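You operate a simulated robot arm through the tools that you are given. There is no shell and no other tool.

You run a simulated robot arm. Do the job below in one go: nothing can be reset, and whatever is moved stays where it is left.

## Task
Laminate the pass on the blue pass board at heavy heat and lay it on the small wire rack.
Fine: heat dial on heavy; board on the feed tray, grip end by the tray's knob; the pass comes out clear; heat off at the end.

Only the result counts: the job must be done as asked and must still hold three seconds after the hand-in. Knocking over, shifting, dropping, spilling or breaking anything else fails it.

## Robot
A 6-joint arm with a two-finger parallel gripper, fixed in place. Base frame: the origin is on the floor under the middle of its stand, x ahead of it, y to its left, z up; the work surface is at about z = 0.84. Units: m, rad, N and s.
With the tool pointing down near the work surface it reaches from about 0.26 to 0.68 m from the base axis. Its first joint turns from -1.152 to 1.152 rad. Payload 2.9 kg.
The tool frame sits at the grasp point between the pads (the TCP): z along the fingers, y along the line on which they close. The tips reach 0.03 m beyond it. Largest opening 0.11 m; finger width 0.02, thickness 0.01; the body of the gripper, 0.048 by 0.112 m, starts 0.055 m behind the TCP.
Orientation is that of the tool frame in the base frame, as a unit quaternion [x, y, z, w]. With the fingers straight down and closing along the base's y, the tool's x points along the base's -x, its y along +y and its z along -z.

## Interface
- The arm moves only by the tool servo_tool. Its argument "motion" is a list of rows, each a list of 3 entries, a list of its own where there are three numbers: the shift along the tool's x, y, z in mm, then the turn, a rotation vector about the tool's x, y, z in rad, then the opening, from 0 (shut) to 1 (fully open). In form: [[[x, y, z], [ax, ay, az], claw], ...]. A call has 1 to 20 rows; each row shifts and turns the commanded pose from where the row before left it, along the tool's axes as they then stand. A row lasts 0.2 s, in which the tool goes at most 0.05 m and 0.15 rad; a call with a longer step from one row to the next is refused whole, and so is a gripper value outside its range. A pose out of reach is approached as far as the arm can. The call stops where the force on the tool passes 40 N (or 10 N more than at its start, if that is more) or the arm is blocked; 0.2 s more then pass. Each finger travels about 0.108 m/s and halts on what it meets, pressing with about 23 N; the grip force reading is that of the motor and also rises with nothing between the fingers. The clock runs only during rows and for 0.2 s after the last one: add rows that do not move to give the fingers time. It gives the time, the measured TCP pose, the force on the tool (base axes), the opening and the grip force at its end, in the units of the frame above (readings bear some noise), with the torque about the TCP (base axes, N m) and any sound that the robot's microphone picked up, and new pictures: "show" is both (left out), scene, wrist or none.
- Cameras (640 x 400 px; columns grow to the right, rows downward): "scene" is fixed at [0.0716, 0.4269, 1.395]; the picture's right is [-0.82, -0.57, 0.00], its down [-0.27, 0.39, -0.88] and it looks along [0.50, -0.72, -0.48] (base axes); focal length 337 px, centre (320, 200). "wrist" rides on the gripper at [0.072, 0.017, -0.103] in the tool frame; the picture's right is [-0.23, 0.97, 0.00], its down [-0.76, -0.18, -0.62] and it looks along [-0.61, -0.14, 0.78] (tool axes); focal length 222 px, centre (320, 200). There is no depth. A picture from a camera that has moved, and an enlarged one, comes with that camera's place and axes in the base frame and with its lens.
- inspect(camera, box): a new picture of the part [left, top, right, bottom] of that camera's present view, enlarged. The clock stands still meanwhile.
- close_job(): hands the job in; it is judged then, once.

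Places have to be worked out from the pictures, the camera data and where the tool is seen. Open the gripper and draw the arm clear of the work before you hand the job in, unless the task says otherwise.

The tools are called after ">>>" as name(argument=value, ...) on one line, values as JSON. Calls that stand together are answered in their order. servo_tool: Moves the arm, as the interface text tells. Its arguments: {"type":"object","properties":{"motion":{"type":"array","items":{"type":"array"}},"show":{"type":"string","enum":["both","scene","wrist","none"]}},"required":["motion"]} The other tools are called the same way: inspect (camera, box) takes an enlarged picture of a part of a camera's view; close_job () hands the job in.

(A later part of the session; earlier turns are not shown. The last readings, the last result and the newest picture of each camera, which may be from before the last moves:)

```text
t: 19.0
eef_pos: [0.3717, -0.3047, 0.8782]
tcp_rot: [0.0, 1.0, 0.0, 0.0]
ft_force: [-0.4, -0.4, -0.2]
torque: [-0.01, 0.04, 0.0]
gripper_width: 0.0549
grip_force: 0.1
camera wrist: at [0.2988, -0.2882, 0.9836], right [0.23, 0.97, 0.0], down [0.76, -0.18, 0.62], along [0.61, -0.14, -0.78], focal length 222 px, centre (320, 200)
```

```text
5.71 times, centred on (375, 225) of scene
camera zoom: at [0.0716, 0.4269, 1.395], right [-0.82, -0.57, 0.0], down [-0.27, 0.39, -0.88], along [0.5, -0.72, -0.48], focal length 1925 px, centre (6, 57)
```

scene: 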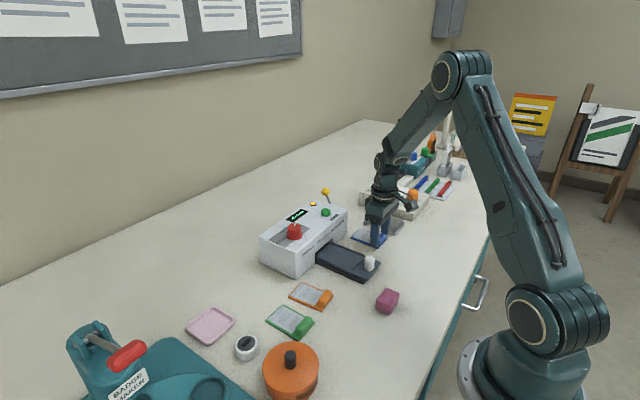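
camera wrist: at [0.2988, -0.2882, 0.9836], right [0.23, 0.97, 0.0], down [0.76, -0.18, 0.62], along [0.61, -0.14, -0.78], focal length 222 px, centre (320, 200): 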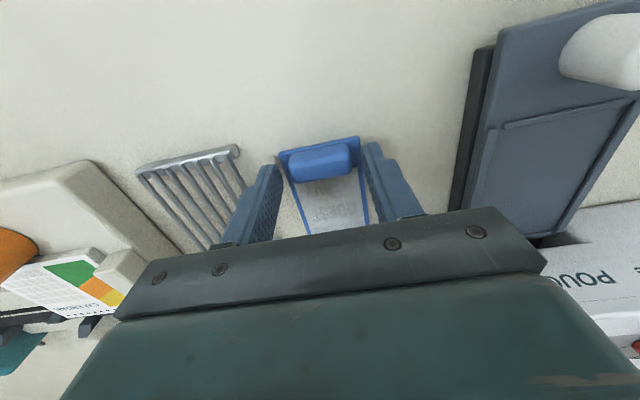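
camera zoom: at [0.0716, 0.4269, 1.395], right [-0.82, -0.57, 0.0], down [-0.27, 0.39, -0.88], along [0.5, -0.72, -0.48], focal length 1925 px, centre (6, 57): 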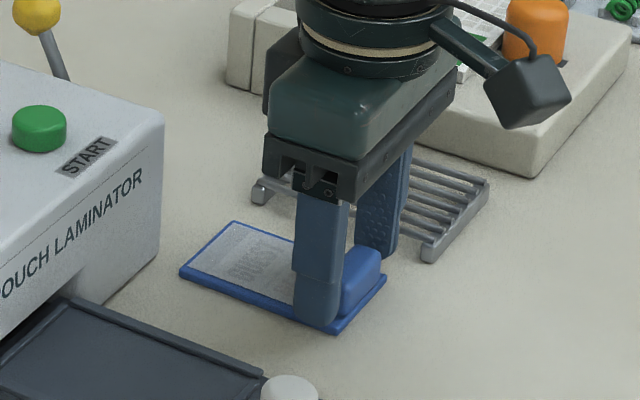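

No contact force and both fingers straddle the block. I close on it.

>>> servo_tool(motion=[[[0, 0, 0], [0, 0, 0], 0.4], [[0, 0, 0], [0, 0, 0], 0.3], [[0, 0, 0], [0, 0, 0], 0.2], [[0, 0, 0], [0, 0, 0], 0.2]], show="wrist")

>>> inspect(camera="scene", box=[250, 170, 420, 270])

```text
t: 20.0
eef_pos: [0.372, -0.3045, 0.8787]
tcp_rot: [0.0, 1.0, 0.0, -0.001]
ft_force: [-0.3, -0.2, 0.1]
torque: [0.0, 0.0, 0.03]
gripper_width: 0.0388
grip_force: 23.3
camera wrist: at [0.2989, -0.2881, 0.9836], right [0.23, 0.97, 0.0], down [0.76, -0.18, 0.62], along [0.61, -0.14, -0.78], focal length 222 px, centre (320, 200)
```

wrist: 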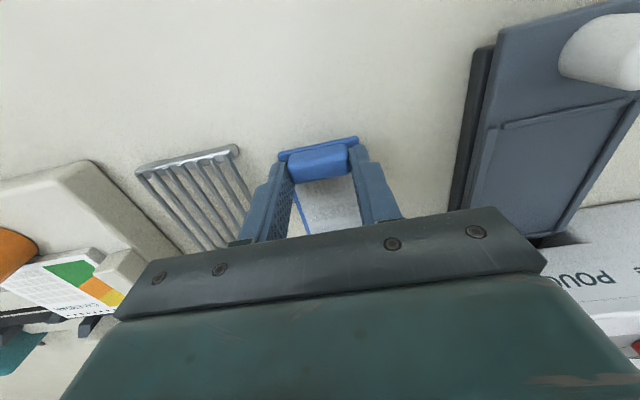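

```text
3.76 times, centred on (335, 220) of scene
camera zoom: at [0.0716, 0.4269, 1.395], right [-0.82, -0.57, 0.0], down [-0.27, 0.39, -0.88], along [0.5, -0.72, -0.48], focal length 1268 px, centre (264, 125)
```

zoom: 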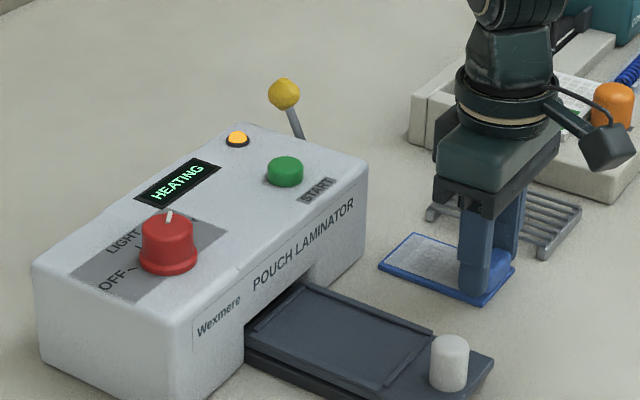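

The block is held firmly (38.8 mm). I lift 60 mm and check that the board hangs level.

>>> servo_tool(motion=[[[0, 0, -10], [0, 0, 0], 0.2], [[0, 0, -20], [0, 0, 0], 0.2], [[0, 0, -20], [0, 0, 0], 0.2], [[0, 0, -10], [0, 0, 0], 0.2], [[0, 0, 0], [0, 0, 0], 0.2]], show="both")

>>> inspect(camera="scene", box=[310, 170, 430, 270])

>>> inspect(camera="wrist", box=[210, 90, 450, 240])

```text
t: 21.2
eef_pos: [0.3713, -0.3043, 0.939]
tcp_rot: [-0.001, 1.0, 0.0, 0.0]
ft_force: [0.7, 1.2, 0.0]
torque: [0.05, 0.01, 0.04]
gripper_width: 0.039
grip_force: 23.3
camera wrist: at [0.298, -0.2884, 1.0436], right [0.23, 0.97, 0.0], down [0.76, -0.18, 0.62], along [0.61, -0.14, -0.78], focal length 222 px, centre (320, 200)
```

scene: 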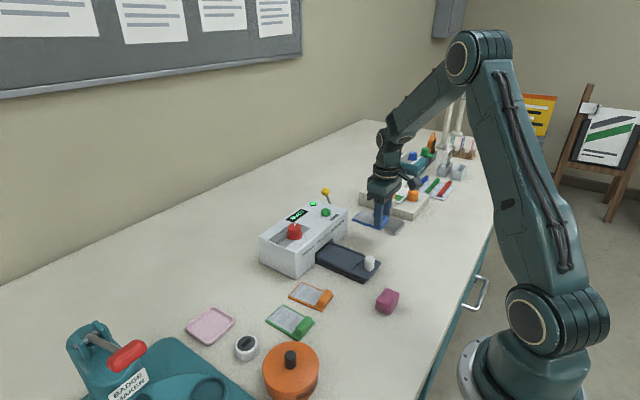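
wrist: 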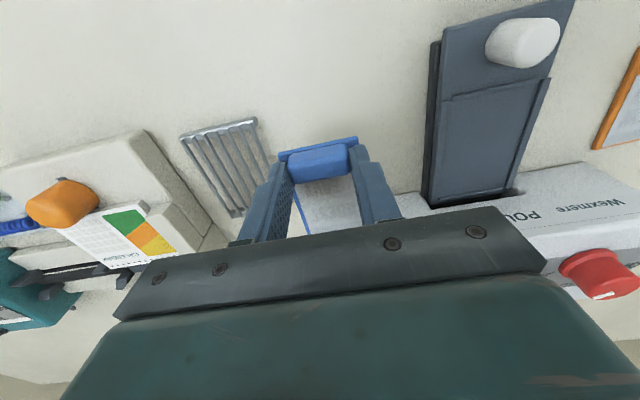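

```text
4.00 times, centred on (370, 220) of scene
camera zoom: at [0.0716, 0.4269, 1.395], right [-0.82, -0.57, 0.0], down [-0.27, 0.39, -0.88], along [0.5, -0.72, -0.48], focal length 1347 px, centre (120, 120)
```

zoom: 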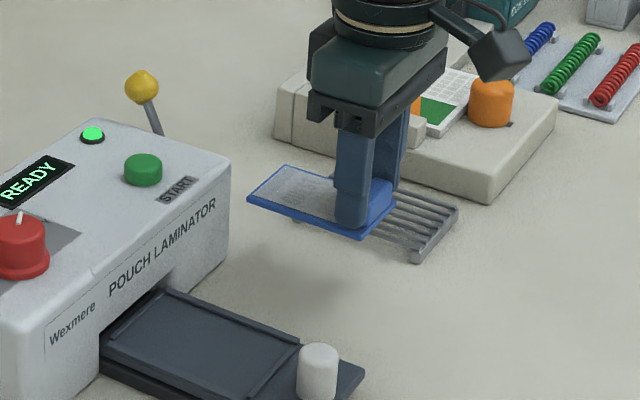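

```text
2.67 times, centred on (330, 165) of wrist
camera zoom: at [0.298, -0.2884, 1.0436], right [0.23, 0.97, 0.0], down [0.76, -0.18, 0.62], along [0.61, -0.14, -0.78], focal length 592 px, centre (293, 293)
```

zoom: 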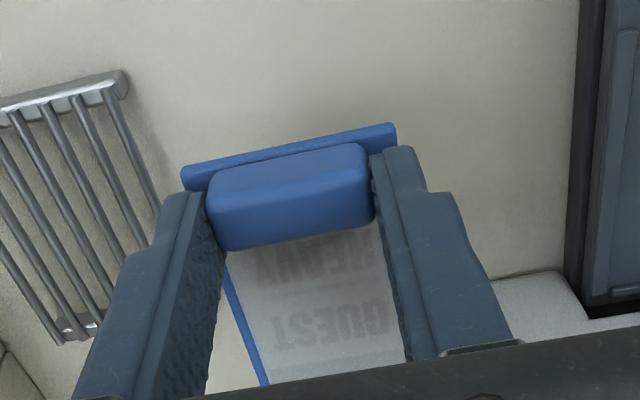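

The machine now shows READY with a green lamp, and the board hangs level. I carry it over the tray (+134 mm y, +12.5 mm x) and come down to about 8 mm above the pocket.

>>> servo_tool(motion=[[[0, 33, 0], [0, 0, 0], 0.2], [[0, 34, 0], [0, 0, 0], 0.2], [[0, 34, 0], [0, 0, 0], 0.2], [[0, 33, 0], [0, 0, 0], 0.2], [[-12.5, 0, 0], [0, 0, 0], 0.2], [[0, 0, 20], [0, 0, 0], 0.2], [[0, 0, 15], [0, 0, 0], 0.2], [[0, 0, 0], [0, 0, 0], 0.2]], show="both")

>>> inspect(camera="wrist", box=[210, 90, 450, 240])

>>> inspect(camera="scene", box=[290, 200, 400, 290])

```text
t: 23.0
eef_pos: [0.3838, -0.1686, 0.9024]
tcp_rot: [0.0, 1.0, 0.0, 0.0]
ft_force: [-0.1, -0.5, -0.8]
torque: [-0.01, 0.0, 0.01]
gripper_width: 0.0386
grip_force: 22.9
camera wrist: at [0.3103, -0.153, 1.0074], right [0.23, 0.97, 0.0], down [0.76, -0.18, 0.62], along [0.61, -0.14, -0.78], focal length 222 px, centre (320, 200)
```

scene: 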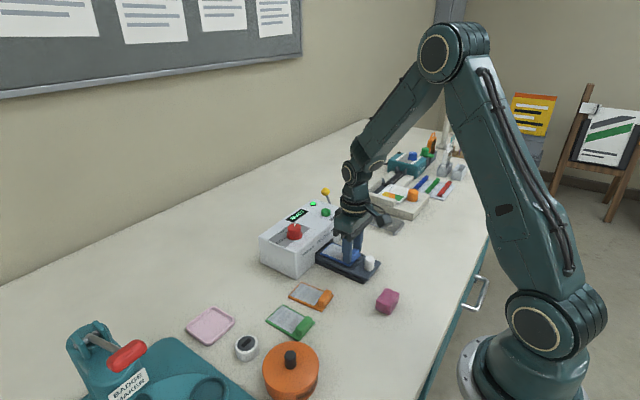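
wrist: 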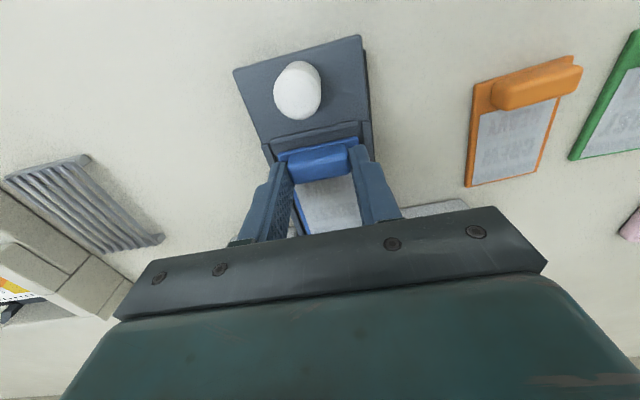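

```text
2.67 times, centred on (330, 165) of wrist
camera zoom: at [0.3103, -0.153, 1.0074], right [0.23, 0.97, 0.0], down [0.76, -0.18, 0.62], along [0.61, -0.14, -0.78], focal length 592 px, centre (293, 293)
```

zoom: 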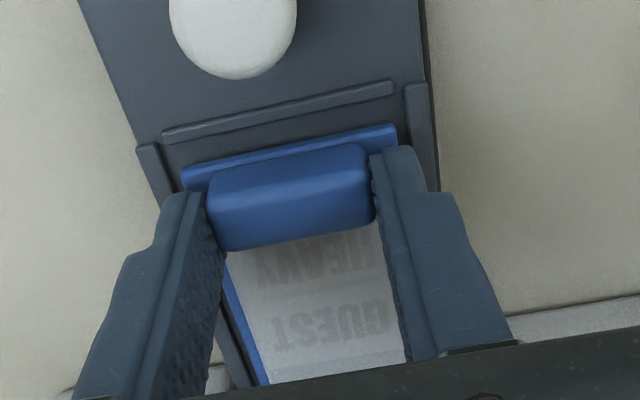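

```text
4.44 times, centred on (345, 245) of scene
camera zoom: at [0.0716, 0.4269, 1.395], right [-0.82, -0.57, 0.0], down [-0.27, 0.39, -0.88], along [0.5, -0.72, -0.48], focal length 1497 px, centre (209, 0)
```

zoom: 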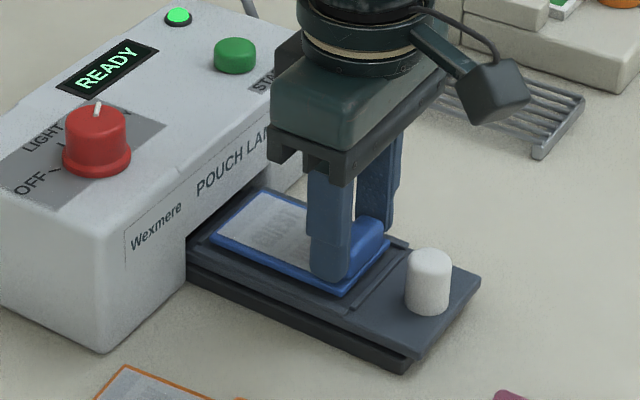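

The board is centred between the side rims with about 6 mm to the near ridge. I shift 2 mm back toward the knob and lower gently until contact.

>>> servo_tool(motion=[[[2, 0, 0], [0, 0, 0], 0.2], [[0, 0, 3], [0, 0, 0], 0.2], [[0, 0, 2], [0, 0, 0], 0.2], [[0, 0, 1], [0, 0, 0], 0.2], [[0, 0, 0], [0, 0, 0], 0.2]], show="wrist")

>>> inspect(camera="scene", box=[310, 215, 390, 285])

```text
t: 24.2
eef_pos: [0.3835, -0.1715, 0.8995]
tcp_rot: [0.0, 1.0, -0.001, 0.002]
ft_force: [-0.5, 0.3, 17.5]
torque: [0.08, -0.03, -0.02]
gripper_width: 0.0389
grip_force: 23.3
camera wrist: at [0.3093, -0.1542, 1.003], right [0.23, 0.97, 0.0], down [0.76, -0.18, 0.63], along [0.61, -0.14, -0.78], focal length 222 px, centre (320, 200)
```

wrist: 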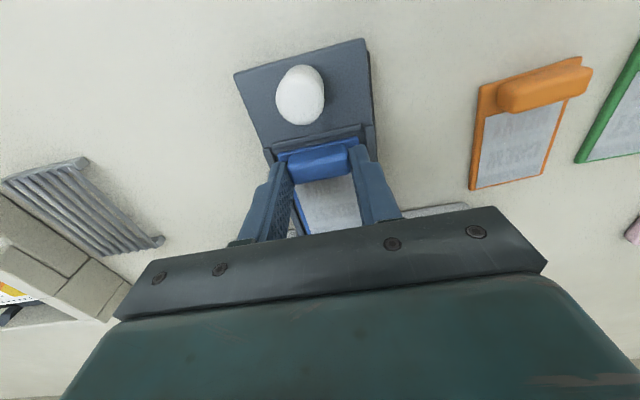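

```text
5.71 times, centred on (350, 250) of scene
camera zoom: at [0.0714, 0.427, 1.395], right [-0.82, -0.57, 0.0], down [-0.27, 0.39, -0.88], along [0.5, -0.72, -0.48], focal length 1925 px, centre (149, -86)
```

zoom: 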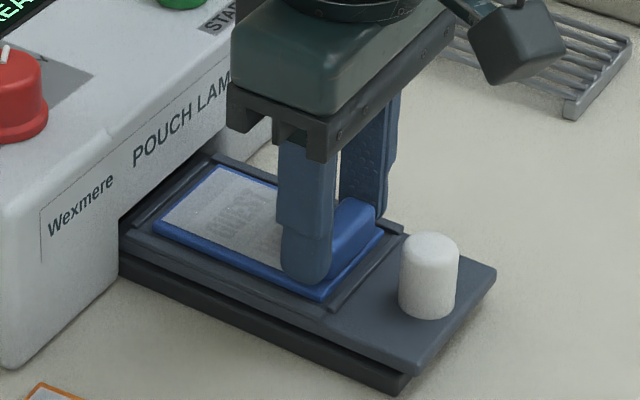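

The board has landed in the pocket (17 N, little torque). I relieve 1 mm, open the fingers and lift away to check the seating.

>>> servo_tool(motion=[[[0, 0, -1], [0, 0, 0], 0.2], [[0, 0, 0], [0, 0, 0], 0.35], [[0, 0, 0], [0, 0, 0], 0.5], [[0, 0, 0], [0, 0, 0], 0.5], [[0, 0, -15], [0, 0, 0], 0.5], [[0, 0, -30], [0, 0, 0], 0.5], [[0, 0, -40], [0, 0, 0], 0.5], [[30, 0, -15], [0, 0, 0], 0.5], [[30, 0, 0], [0, 0, 0], 0.5], [[0, 0, 0], [0, 0, 0], 0.5]], show="both")

>>> inspect(camera="wrist", box=[240, 60, 420, 215])

>>> inspect(camera="scene", box=[250, 190, 390, 285])

```text
t: 26.4
eef_pos: [0.3226, -0.1697, 0.9987]
tcp_rot: [0.0, 1.0, 0.0, 0.0]
ft_force: [-0.7, 0.0, 0.1]
torque: [0.01, -0.01, -0.01]
gripper_width: 0.0548
grip_force: 0.1
camera wrist: at [0.2486, -0.1539, 1.1036], right [0.23, 0.97, 0.0], down [0.76, -0.18, 0.62], along [0.61, -0.14, -0.78], focal length 222 px, centre (320, 200)
```

scene: 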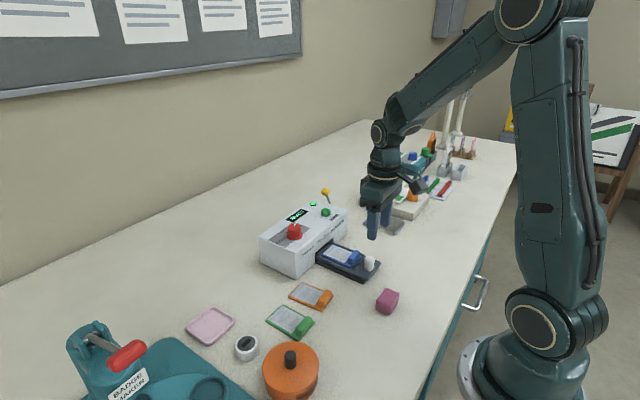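
wrist: 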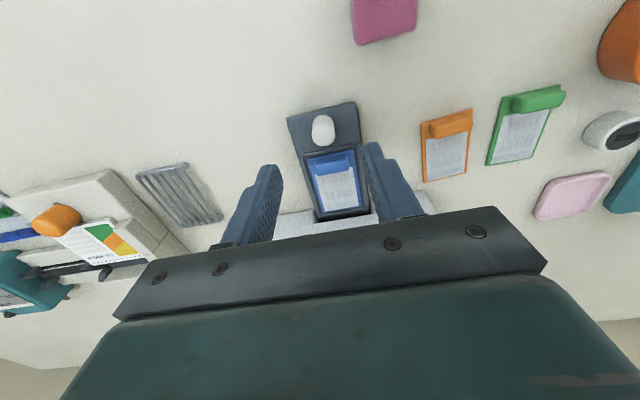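

```text
2.58 times, centred on (330, 138) of wrist
camera zoom: at [0.2486, -0.1539, 1.1036], right [0.23, 0.97, 0.0], down [0.76, -0.18, 0.62], along [0.61, -0.14, -0.78], focal length 573 px, centre (294, 361)
```

zoom: 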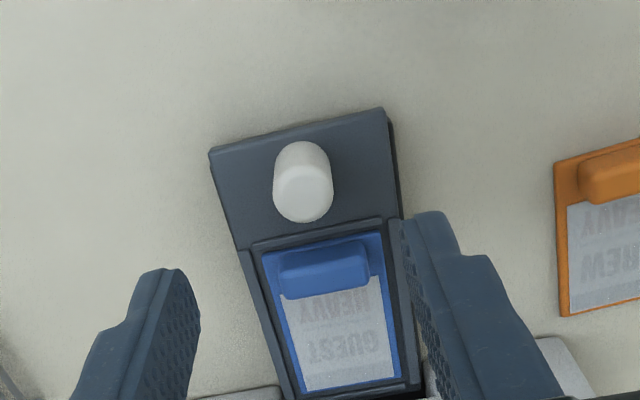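

```text
4.21 times, centred on (320, 238) of scene
camera zoom: at [0.0716, 0.4269, 1.395], right [-0.82, -0.57, 0.0], down [-0.27, 0.39, -0.88], along [0.5, -0.72, -0.48], focal length 1418 px, centre (320, 42)
```

zoom: 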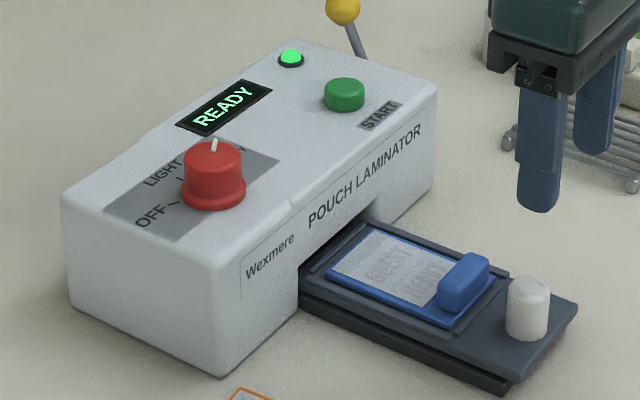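

The board sits flat in the pocket with its grip by the knob. I zoom in on the mouth and tray to judge how the tray feeds.

>>> inspect(camera="scene", box=[305, 225, 385, 285])

>>> inspect(camera="scene", box=[290, 180, 350, 225])

```text
6.67 times, centred on (345, 255) of scene
camera zoom: at [0.0716, 0.4269, 1.395], right [-0.82, -0.57, 0.0], down [-0.27, 0.39, -0.88], along [0.5, -0.72, -0.48], focal length 2245 px, centre (153, -167)
```

zoom: 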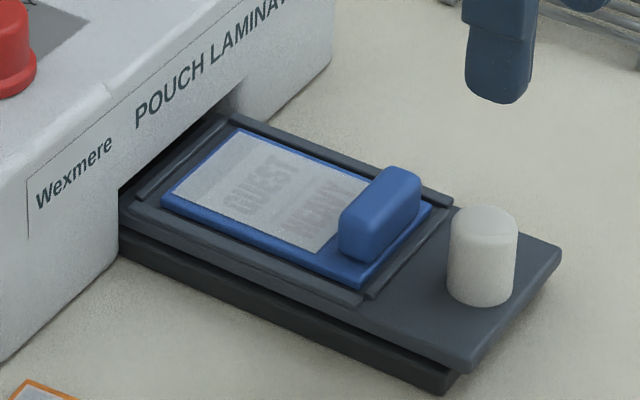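

```text
8.89 times, centred on (320, 202) of scene
camera zoom: at [0.0716, 0.4269, 1.395], right [-0.82, -0.57, 0.0], down [-0.27, 0.39, -0.88], along [0.5, -0.72, -0.48], focal length 2994 px, centre (320, 178)
```

zoom: 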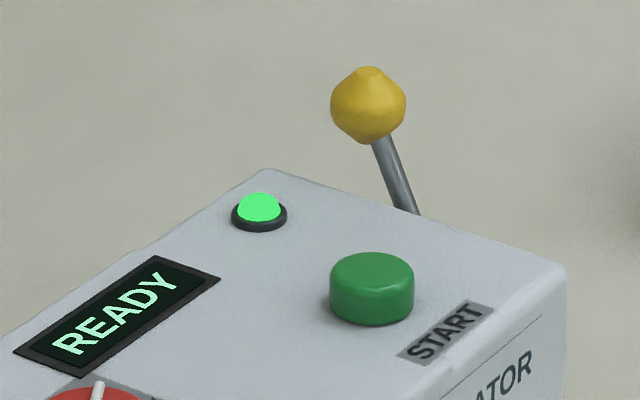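

The tray rides on a rail and has a knob for sliding it in. The knob centre is about (0.337, -0.171) with its top near z 0.887; I come down astride it, tips just above the tray.

>>> servo_tool(motion=[[[-15, 0, 15], [0, 0, 0], 0.5], [[0, 0, 35], [0, 0, 0], 0.5], [[0, 0, 35], [0, 0, 0], 0.5], [[0, 0, 19], [0, 0, 0], 0.5], [[0, 0, 0], [0, 0, 0], 0.5]], show="both")

>>> inspect(camera="wrist", box=[210, 90, 450, 240])

>>> inspect(camera="scene", box=[290, 200, 410, 290])

```text
t: 27.6
eef_pos: [0.3388, -0.1711, 0.8958]
tcp_rot: [-0.001, 1.0, 0.0, 0.0]
ft_force: [0.1, 0.9, -0.3]
torque: [0.01, 0.02, -0.02]
gripper_width: 0.0552
grip_force: 0.1
camera wrist: at [0.2665, -0.1545, 0.9999], right [0.23, 0.97, 0.0], down [0.76, -0.18, 0.62], along [0.61, -0.14, -0.78], focal length 222 px, centre (320, 200)
```

scene: 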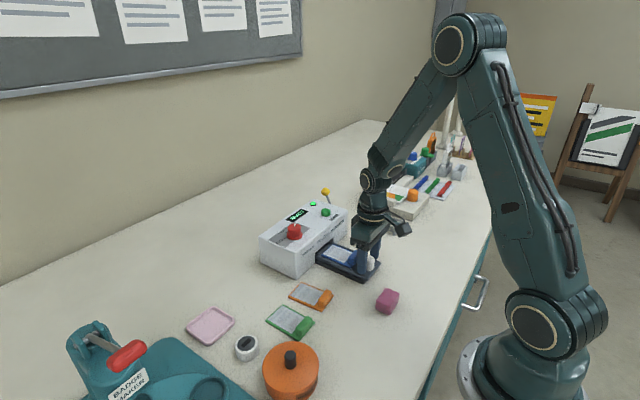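
wrist: 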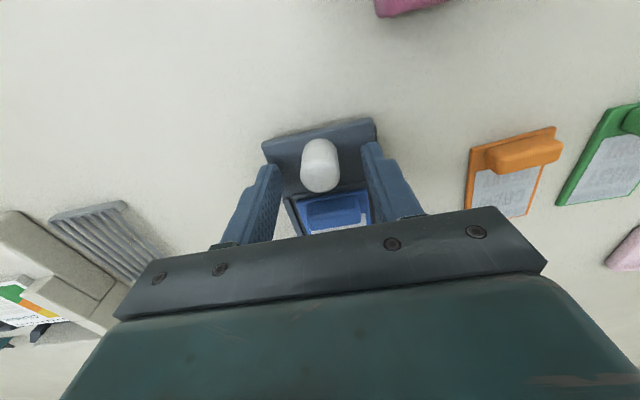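

```text
2.67 times, centred on (330, 165) of wrist
camera zoom: at [0.2665, -0.1545, 0.9999], right [0.23, 0.97, 0.0], down [0.76, -0.18, 0.62], along [0.61, -0.14, -0.78], focal length 592 px, centre (293, 293)
```

zoom: 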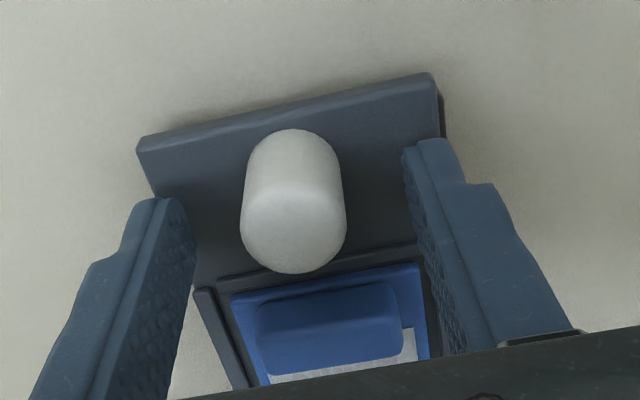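

```text
4.44 times, centred on (350, 245) of scene
camera zoom: at [0.0716, 0.4269, 1.395], right [-0.82, -0.57, 0.0], down [-0.27, 0.39, -0.88], along [0.5, -0.72, -0.48], focal length 1497 px, centre (187, 0)
```

zoom: 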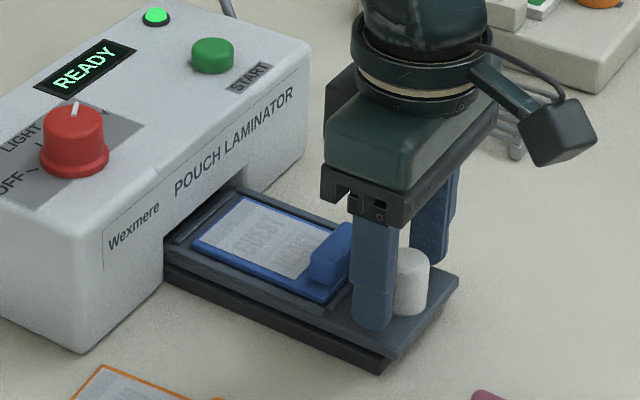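

The fingers straddle the knob centrally. I close on it and try a slow 10 mm push inward to see whether the tray slides and with what force.

>>> servo_tool(motion=[[[0, 0, 0], [0, 0, 0], 0.3], [[0, 0, 0], [0, 0, 0], 0.15], [[0, 0, 0], [0, 0, 0], 0.15], [[-3, 0, 0], [0, 0, 0], 0.15], [[-3, 0, 0], [0, 0, 0], 0.15], [[-4, 0, 0], [0, 0, 0], 0.15], [[0, 0, 0], [0, 0, 0], 0.15]], show="wrist")

>>> inspect(camera="scene", box=[250, 190, 400, 290])

```text
t: 29.2
eef_pos: [0.3482, -0.1703, 0.8952]
tcp_rot: [-0.001, 1.0, 0.001, -0.001]
ft_force: [-1.0, 10.9, -0.2]
torque: [0.33, 0.68, -0.02]
gripper_width: 0.0235
grip_force: 44.9
camera wrist: at [0.2752, -0.1539, 1.0002], right [0.23, 0.97, 0.0], down [0.76, -0.18, 0.62], along [0.61, -0.14, -0.78], focal length 222 px, centre (320, 200)
```

wrist: 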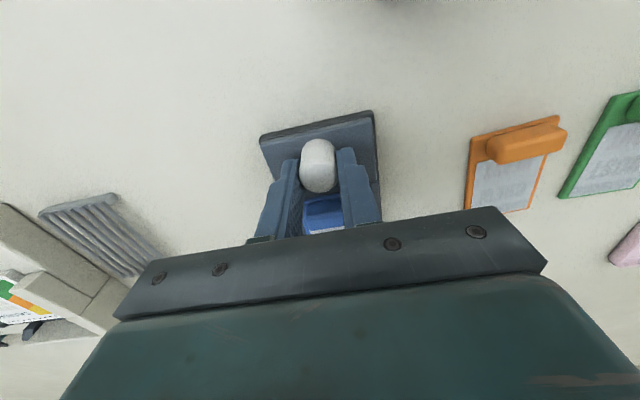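

```text
4.00 times, centred on (325, 240) of scene
camera zoom: at [0.0716, 0.4272, 1.3949], right [-0.82, -0.57, 0.0], down [-0.27, 0.39, -0.88], along [0.5, -0.72, -0.48], focal length 1347 px, centre (300, 40)
```

zoom: 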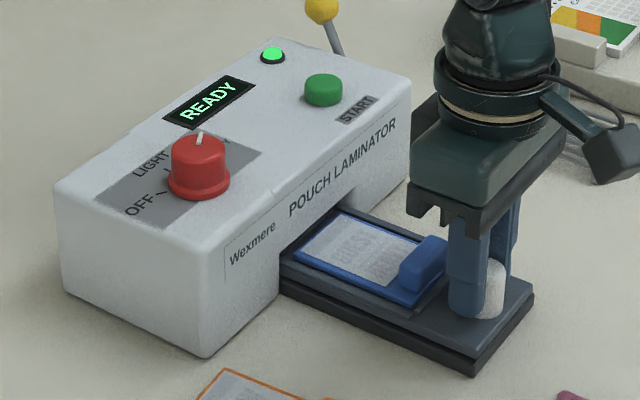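

The tray slides freely on its rail (10 mm in, almost no push force). I keep pushing in, easing 0.7 mm in y to take off the side load.

>>> servo_tool(motion=[[[0, 0.7, 0], [0, 0, 0], 0.15], [[-8, 0, 0], [0, 0, 0], 0.15], [[-10, 0, 0], [0, 0, 0], 0.15], [[-10, 0, 0], [0, 0, 0], 0.15], [[-10, 0, 0], [0, 0, 0], 0.15], [[-8, 0, 0], [0, 0, 0], 0.15], [[0, 0, 0], [0, 0, 0], 0.15]], show="wrist")

>>> inspect(camera="scene", box=[250, 190, 400, 290])

```text
t: 30.8
eef_pos: [0.3936, -0.1701, 0.8956]
tcp_rot: [0.0, 1.0, 0.0, 0.0]
ft_force: [-1.5, 10.6, 5.7]
torque: [0.34, 0.82, 0.01]
gripper_width: 0.0231
grip_force: 44.6
camera wrist: at [0.3206, -0.1536, 1.0001], right [0.23, 0.97, 0.0], down [0.76, -0.18, 0.62], along [0.61, -0.14, -0.78], focal length 222 px, centre (320, 200)
```

wrist: 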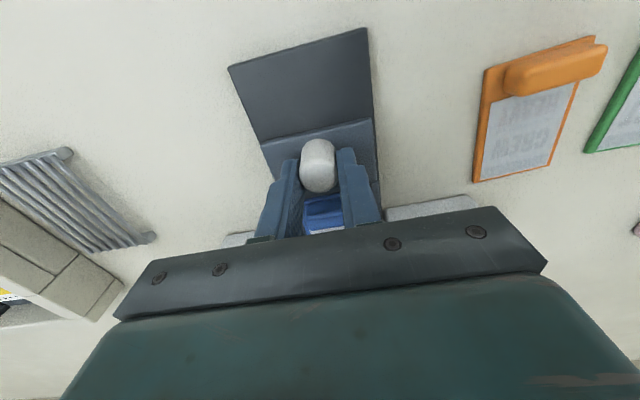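

```text
4.00 times, centred on (325, 240) of scene
camera zoom: at [0.0716, 0.4272, 1.3949], right [-0.82, -0.57, 0.0], down [-0.27, 0.39, -0.88], along [0.5, -0.72, -0.48], focal length 1347 px, centre (300, 40)
```

zoom: 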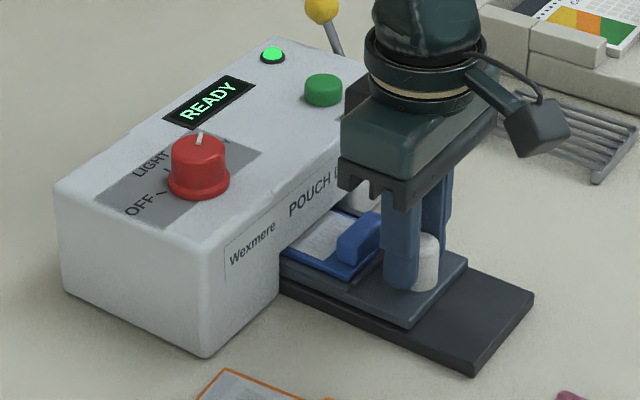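

The tray is about 56 mm in. The mouth looks lower than the grip block, so I push the rest in small steps while watching force.

>>> servo_tool(motion=[[[-4, 0, 0], [0, 0, 0], 0.15], [[-4, 0, 0], [0, 0, 0], 0.15], [[-4, 0, 0], [0, 0, 0], 0.15], [[0, 0, 0], [0, 0, 0], 0.15]], show="wrist")

>>> inspect(camera="scene", box=[290, 210, 380, 280])

>>> inspect(camera="wrist", box=[210, 90, 450, 240])

```text
t: 31.8
eef_pos: [0.405, -0.17, 0.8943]
tcp_rot: [0.0, 1.0, -0.001, 0.0]
ft_force: [-0.5, 4.5, -1.5]
torque: [0.08, 0.01, -0.02]
gripper_width: 0.0229
grip_force: 44.6
camera wrist: at [0.3317, -0.1535, 1.0001], right [0.23, 0.97, 0.0], down [0.76, -0.18, 0.62], along [0.61, -0.14, -0.78], focal length 222 px, centre (320, 200)
```

wrist: 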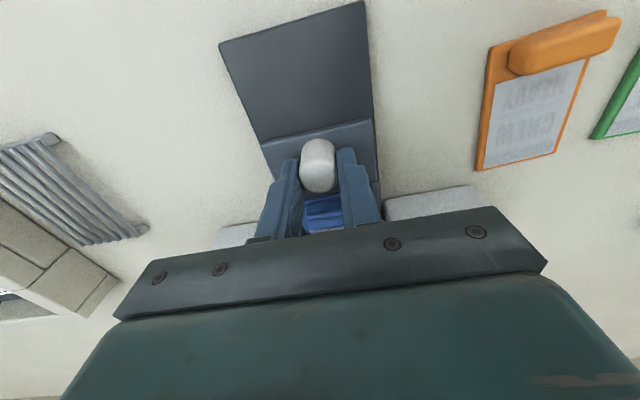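

```text
5.71 times, centred on (335, 245) of scene
camera zoom: at [0.0716, 0.427, 1.395], right [-0.82, -0.57, 0.0], down [-0.27, 0.39, -0.88], along [0.5, -0.72, -0.48], focal length 1925 px, centre (234, -57)
```

zoom: 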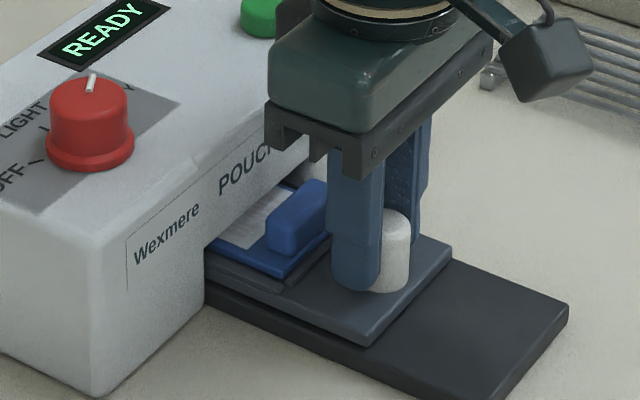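

```text
2.67 times, centred on (330, 165) of wrist
camera zoom: at [0.3317, -0.1535, 1.0001], right [0.23, 0.97, 0.0], down [0.76, -0.18, 0.62], along [0.61, -0.14, -0.78], focal length 592 px, centre (293, 293)
```

zoom: 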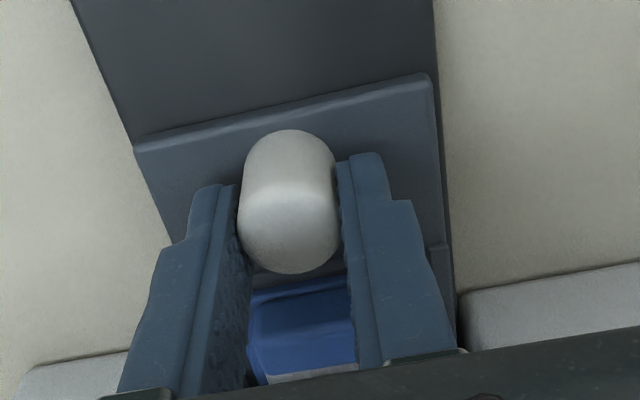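

Still almost no resistance at 68 mm of travel, with the block some 12 mm from the face. I continue in 3 mm steps.

>>> servo_tool(motion=[[[-3, 0, 0], [0, 0, 0], 0.15], [[-3, 0, 0], [0, 0, 0], 0.15], [[0, 0, 0], [0, 0, 0], 0.15]], show="none")

>>> inspect(camera="scene", box=[290, 210, 380, 280])

```text
t: 32.6
eef_pos: [0.4072, -0.17, 0.8956]
tcp_rot: [0.0, 1.0, 0.0, -0.004]
ft_force: [-25.3, 3.0, 14.9]
torque: [0.06, 0.46, 0.04]
gripper_width: 0.023
grip_force: 45.1
```

```text
5.71 times, centred on (335, 245) of scene
camera zoom: at [0.0708, 0.4271, 1.395], right [-0.82, -0.57, 0.0], down [-0.27, 0.39, -0.88], along [0.5, -0.72, -0.48], focal length 1925 px, centre (234, -57)
```

zoom: 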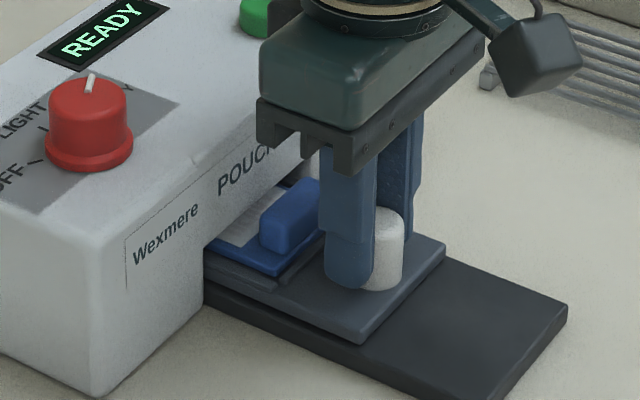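

At about 70 mm the tray hit its end stop (-25 N). I ease off 2 mm, release the knob and lift clear toward the START button for a look.

>>> servo_tool(motion=[[[2, 0, 0], [0, 0, 0], 0.15], [[0.5, 0, 0], [0, 0, 0], 0.15], [[0, 0, 0], [0, 0, 0], 0.35], [[0, 0, 0], [0, 0, 0], 0.5], [[0, 0, 0], [0, 0, 0], 0.5], [[0, 0, -25], [0, 0, 0], 0.5], [[0, 0, -40], [0, 0, 0], 0.5], [[0, 0, -40], [0, 0, 0], 0.3], [[0, -20, -20], [0, 0, 0], 0], [[0, -30, 0], [0, 0, 0], 0], [[0, 0, 0], [0, 0, 0], 0]], show="both")

>>> inspect(camera="wrist", box=[210, 60, 450, 210])

>>> inspect(camera="scene", box=[250, 180, 400, 290])

```text
t: 35.0
eef_pos: [0.408, -0.2195, 1.0188]
tcp_rot: [0.001, 1.0, -0.001, 0.0]
ft_force: [0.4, -0.2, -0.2]
torque: [-0.01, 0.0, 0.0]
gripper_width: 0.0
grip_force: 23.0
camera wrist: at [0.3358, -0.2029, 1.123], right [0.23, 0.97, 0.0], down [0.76, -0.18, 0.62], along [0.61, -0.14, -0.78], focal length 222 px, centre (320, 200)
```

scene: 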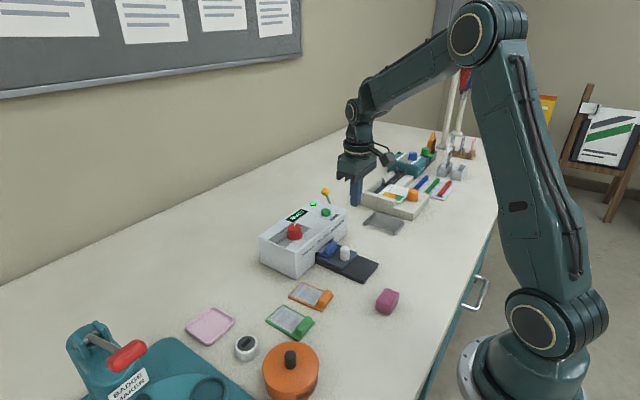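
wrist: 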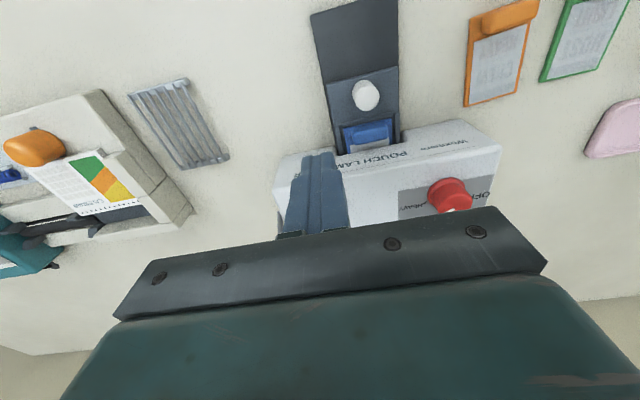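

```text
2.67 times, centred on (330, 135) of wrist
camera zoom: at [0.3358, -0.2029, 1.123], right [0.23, 0.97, 0.0], down [0.76, -0.18, 0.62], along [0.61, -0.14, -0.78], focal length 592 px, centre (293, 373)
```

zoom: 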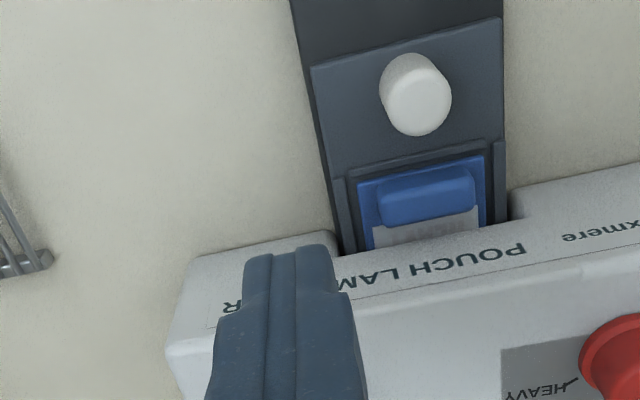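

```text
3.64 times, centred on (325, 235) of scene
camera zoom: at [0.0716, 0.4269, 1.395], right [-0.82, -0.57, 0.0], down [-0.27, 0.39, -0.88], along [0.5, -0.72, -0.48], focal length 1225 px, centre (302, 73)
```

zoom: 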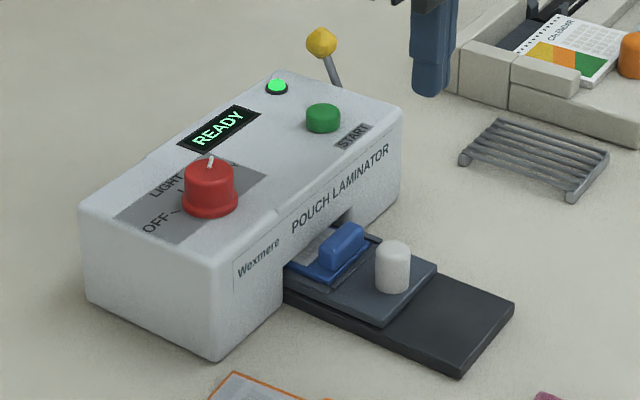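

The tray is in and READY still shows. The closed fingers hide the START button, so I open them and shift a bit to see it and fix its position.

>>> servo_tool(motion=[[[-15, 10, 0], [0, 0, 0], 1], [[-15, 10, 0], [0, 0, 0], 1], [[0, 0, 0], [0, 0, 0], 1]], show="wrist")

>>> inspect(camera="wrist", box=[230, 100, 430, 225])

```text
t: 35.8
eef_pos: [0.4373, -0.1974, 1.0184]
tcp_rot: [-0.001, 1.0, 0.0, 0.0]
ft_force: [0.1, 0.2, 0.2]
torque: [0.0, -0.01, 0.0]
gripper_width: 0.1101
grip_force: 0.0
camera wrist: at [0.3648, -0.1818, 1.1228], right [0.23, 0.97, 0.0], down [0.76, -0.18, 0.62], along [0.61, -0.14, -0.78], focal length 222 px, centre (320, 200)
```

wrist: 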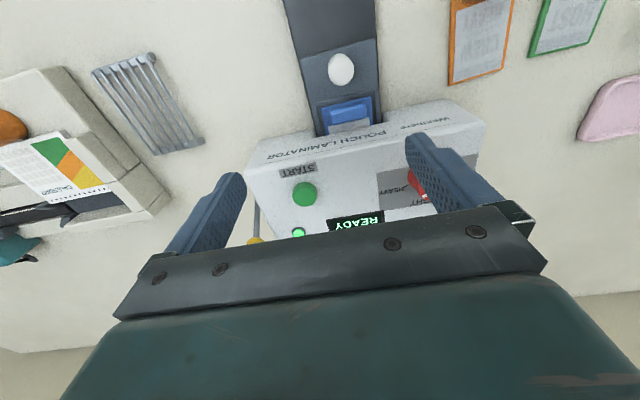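

```text
3.20 times, centred on (330, 162) of wrist
camera zoom: at [0.3648, -0.1818, 1.1228], right [0.23, 0.97, 0.0], down [0.76, -0.18, 0.62], along [0.61, -0.14, -0.78], focal length 711 px, centre (288, 320)
```

zoom: 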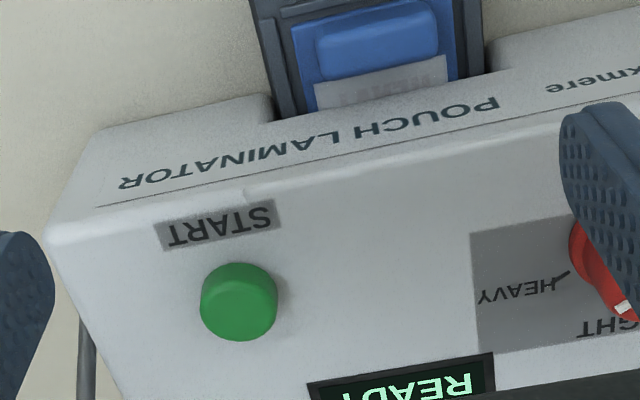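

The START button is at about (0.501, -0.231), top near z 0.938. I close the fingers, move over it, and stop with the tips about 7 mm above it.

>>> servo_tool(motion=[[[-21, -10, 0], [0, 0, 0], 0.4], [[-21, -10, 0], [0, 0, 0], 0], [[-21, -11, 0], [0, 0, 0], 0], [[0, 0, 25], [0, 0, 0], 0], [[0, 0, 20], [0, 0, 0], 0], [[0, 0, 0], [0, 0, 0], 0]], show="both")

>>> inspect(camera="scene", box=[290, 170, 370, 230])

>>> inspect(camera="wrist", box=[230, 100, 430, 225])

```text
t: 37.2
eef_pos: [0.4998, -0.2278, 0.9717]
tcp_rot: [0.0, 1.0, 0.0, 0.0]
ft_force: [0.3, -0.2, -0.2]
torque: [0.02, 0.0, 0.04]
gripper_width: 0.0001
grip_force: 23.1
camera wrist: at [0.4279, -0.2126, 1.0771], right [0.23, 0.97, 0.0], down [0.76, -0.18, 0.62], along [0.61, -0.14, -0.78], focal length 222 px, centre (320, 200)
```

scene: 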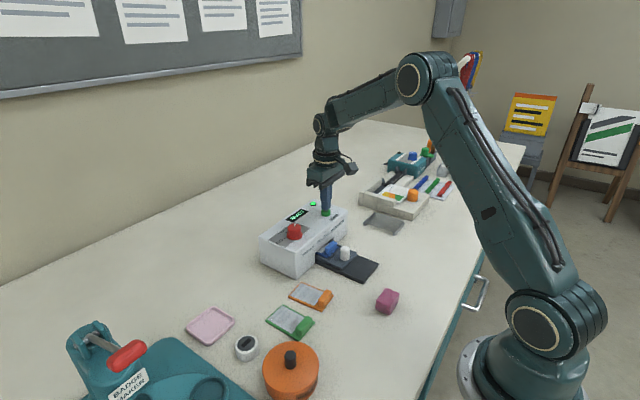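
wrist: 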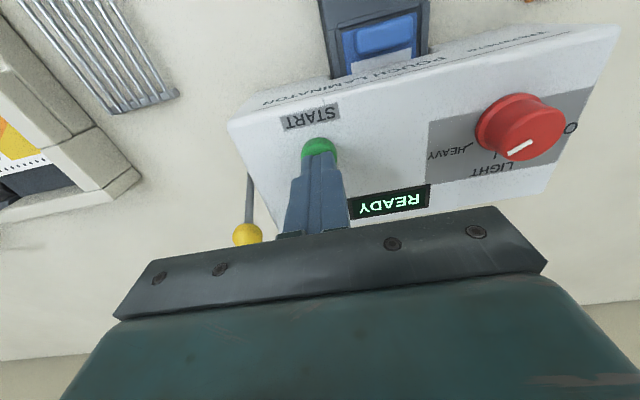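

```text
6.67 times, centred on (330, 200) of scene
camera zoom: at [0.0716, 0.4269, 1.395], right [-0.82, -0.57, 0.0], down [-0.27, 0.39, -0.88], along [0.5, -0.72, -0.48], focal length 2245 px, centre (253, 200)
```

zoom: 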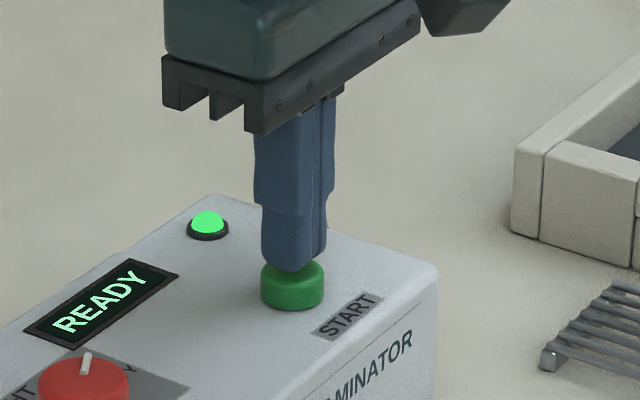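

```text
3.20 times, centred on (330, 162) of wrist
camera zoom: at [0.4279, -0.2126, 1.0771], right [0.23, 0.97, 0.0], down [0.76, -0.18, 0.62], along [0.61, -0.14, -0.78], focal length 711 px, centre (288, 320)
```

zoom: 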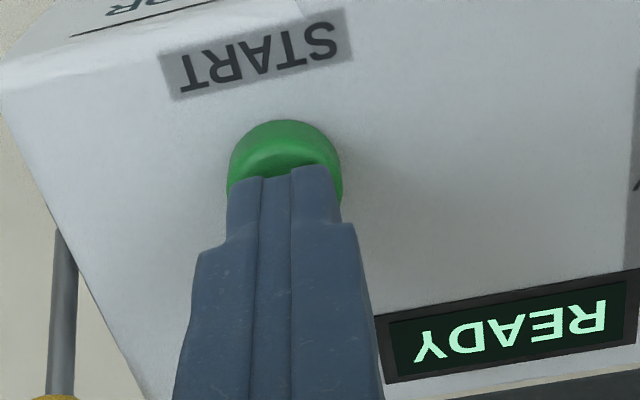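

The fingertips are right over the START button. I press down in small steps.

>>> servo_tool(motion=[[[0, 0, 3], [0, 0, 0], 0], [[0, 0, 2], [0, 0, 0], 0], [[0, 0, 2], [0, 0, 0], 0], [[0, 0, 2], [0, 0, 0], 0], [[0, 0, 2], [0, 0, 0], 0]], show="both")

>>> inspect(camera="scene", box=[280, 170, 380, 260])

```text
t: 38.4
eef_pos: [0.4995, -0.2293, 0.964]
tcp_rot: [0.0, 1.0, 0.0, 0.0]
ft_force: [-0.9, 0.2, 2.0]
torque: [0.05, -0.02, -0.02]
gripper_width: 0.0
grip_force: 22.7
heard: click
camera wrist: at [0.4273, -0.2139, 1.0682], right [0.23, 0.97, 0.0], down [0.76, -0.18, 0.62], along [0.61, -0.14, -0.78], focal length 222 px, centre (320, 200)
```

scene: 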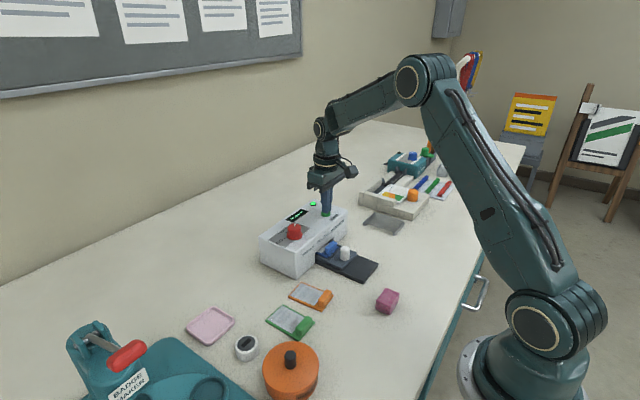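
wrist: 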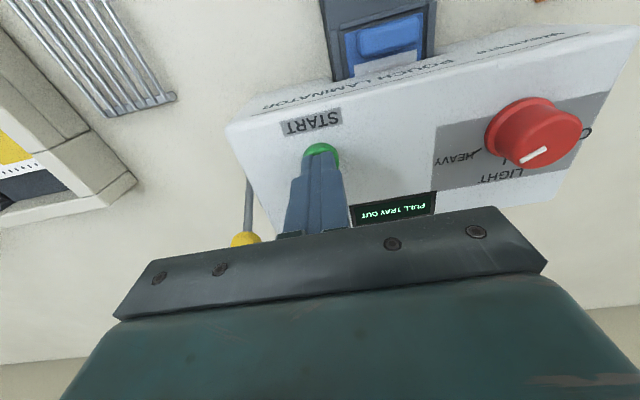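

```text
4.44 times, centred on (330, 215) of scene
camera zoom: at [0.0716, 0.427, 1.395], right [-0.82, -0.57, 0.0], down [-0.27, 0.39, -0.88], along [0.5, -0.72, -0.48], focal length 1497 px, centre (276, 133)
```

zoom: 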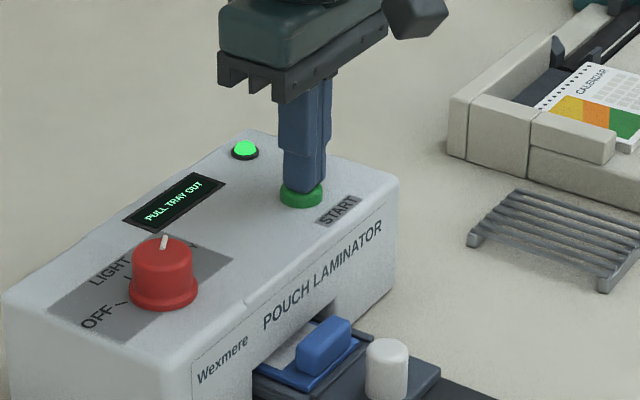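

The microphone clicked and the display says PULL TRAY OUT, so the machine wants to feed from the out position itself. I lift, go back over the knob (now at about x 0.407) and come down astride it.

>>> servo_tool(motion=[[[0, 0, -25], [0, 0, 0], 0], [[0, 0, -31], [0, 0, 0], 0], [[31, 20, 0], [0, 0, 0], 0.3], [[31, 20, 0], [0, 0, 0], 0.5], [[32, 21.3, 0], [0, 0, 0], 0.5], [[0, 0, 30], [0, 0, 0], 0.5], [[0, 0, 35], [0, 0, 0], 0.5], [[0, 0, 35], [0, 0, 0], 0.5], [[0, 0, 25], [0, 0, 0], 0.5], [[0, 0, 0], [0, 0, 0], 0.5]], show="both")

>>> inspect(camera="wrist", box=[210, 90, 450, 240])

>>> inspect(camera="scene", box=[270, 180, 400, 280])

```text
t: 40.6
eef_pos: [0.4091, -0.1689, 0.8952]
tcp_rot: [0.0, 1.0, 0.0, -0.001]
ft_force: [-1.0, -0.1, 0.2]
torque: [-0.04, -0.01, -0.01]
gripper_width: 0.0548
grip_force: 0.0
camera wrist: at [0.3354, -0.1531, 0.9997], right [0.23, 0.97, 0.0], down [0.76, -0.18, 0.62], along [0.61, -0.14, -0.78], focal length 222 px, centre (320, 200)
```

scene: 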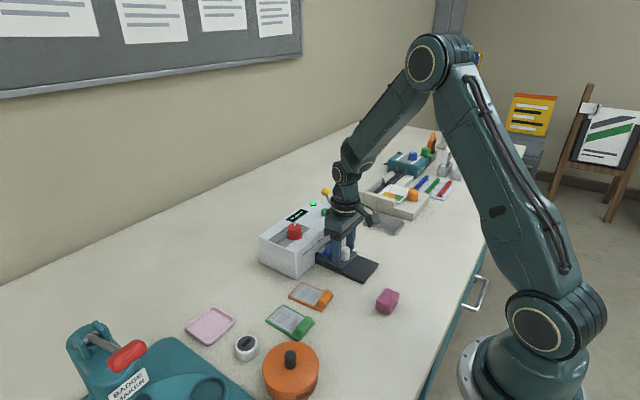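
wrist: 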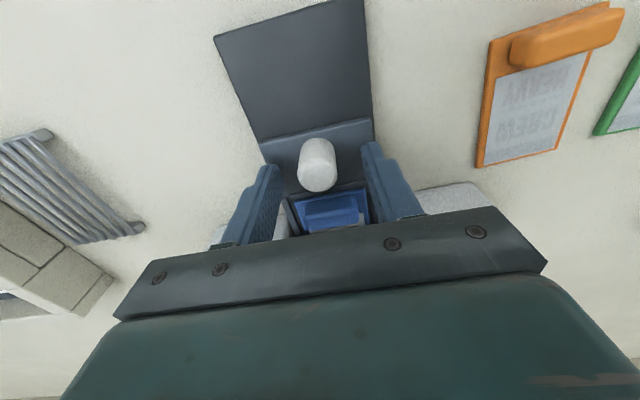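

```text
2.67 times, centred on (330, 165) of wrist
camera zoom: at [0.3354, -0.1531, 0.9997], right [0.23, 0.97, 0.0], down [0.76, -0.18, 0.62], along [0.61, -0.14, -0.78], focal length 592 px, centre (293, 293)
```

zoom: 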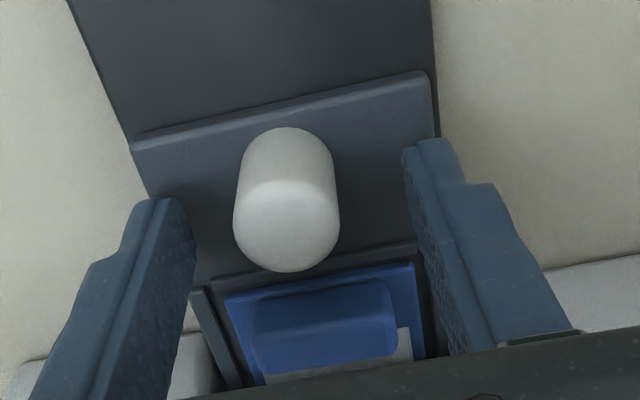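

```text
4.00 times, centred on (335, 230) of scene
camera zoom: at [0.0716, 0.4269, 1.395], right [-0.82, -0.57, 0.0], down [-0.27, 0.39, -0.88], along [0.5, -0.72, -0.48], focal length 1347 px, centre (260, 80)
```

zoom: 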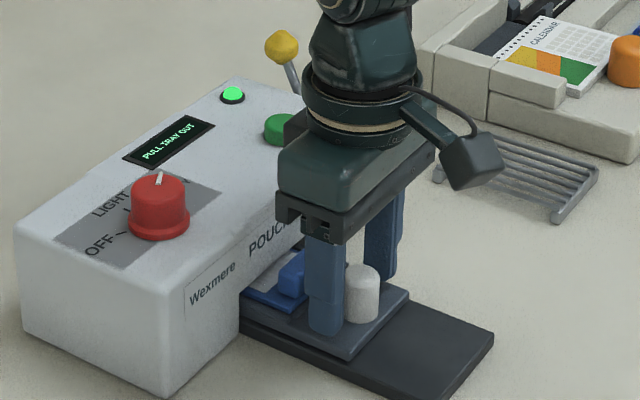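

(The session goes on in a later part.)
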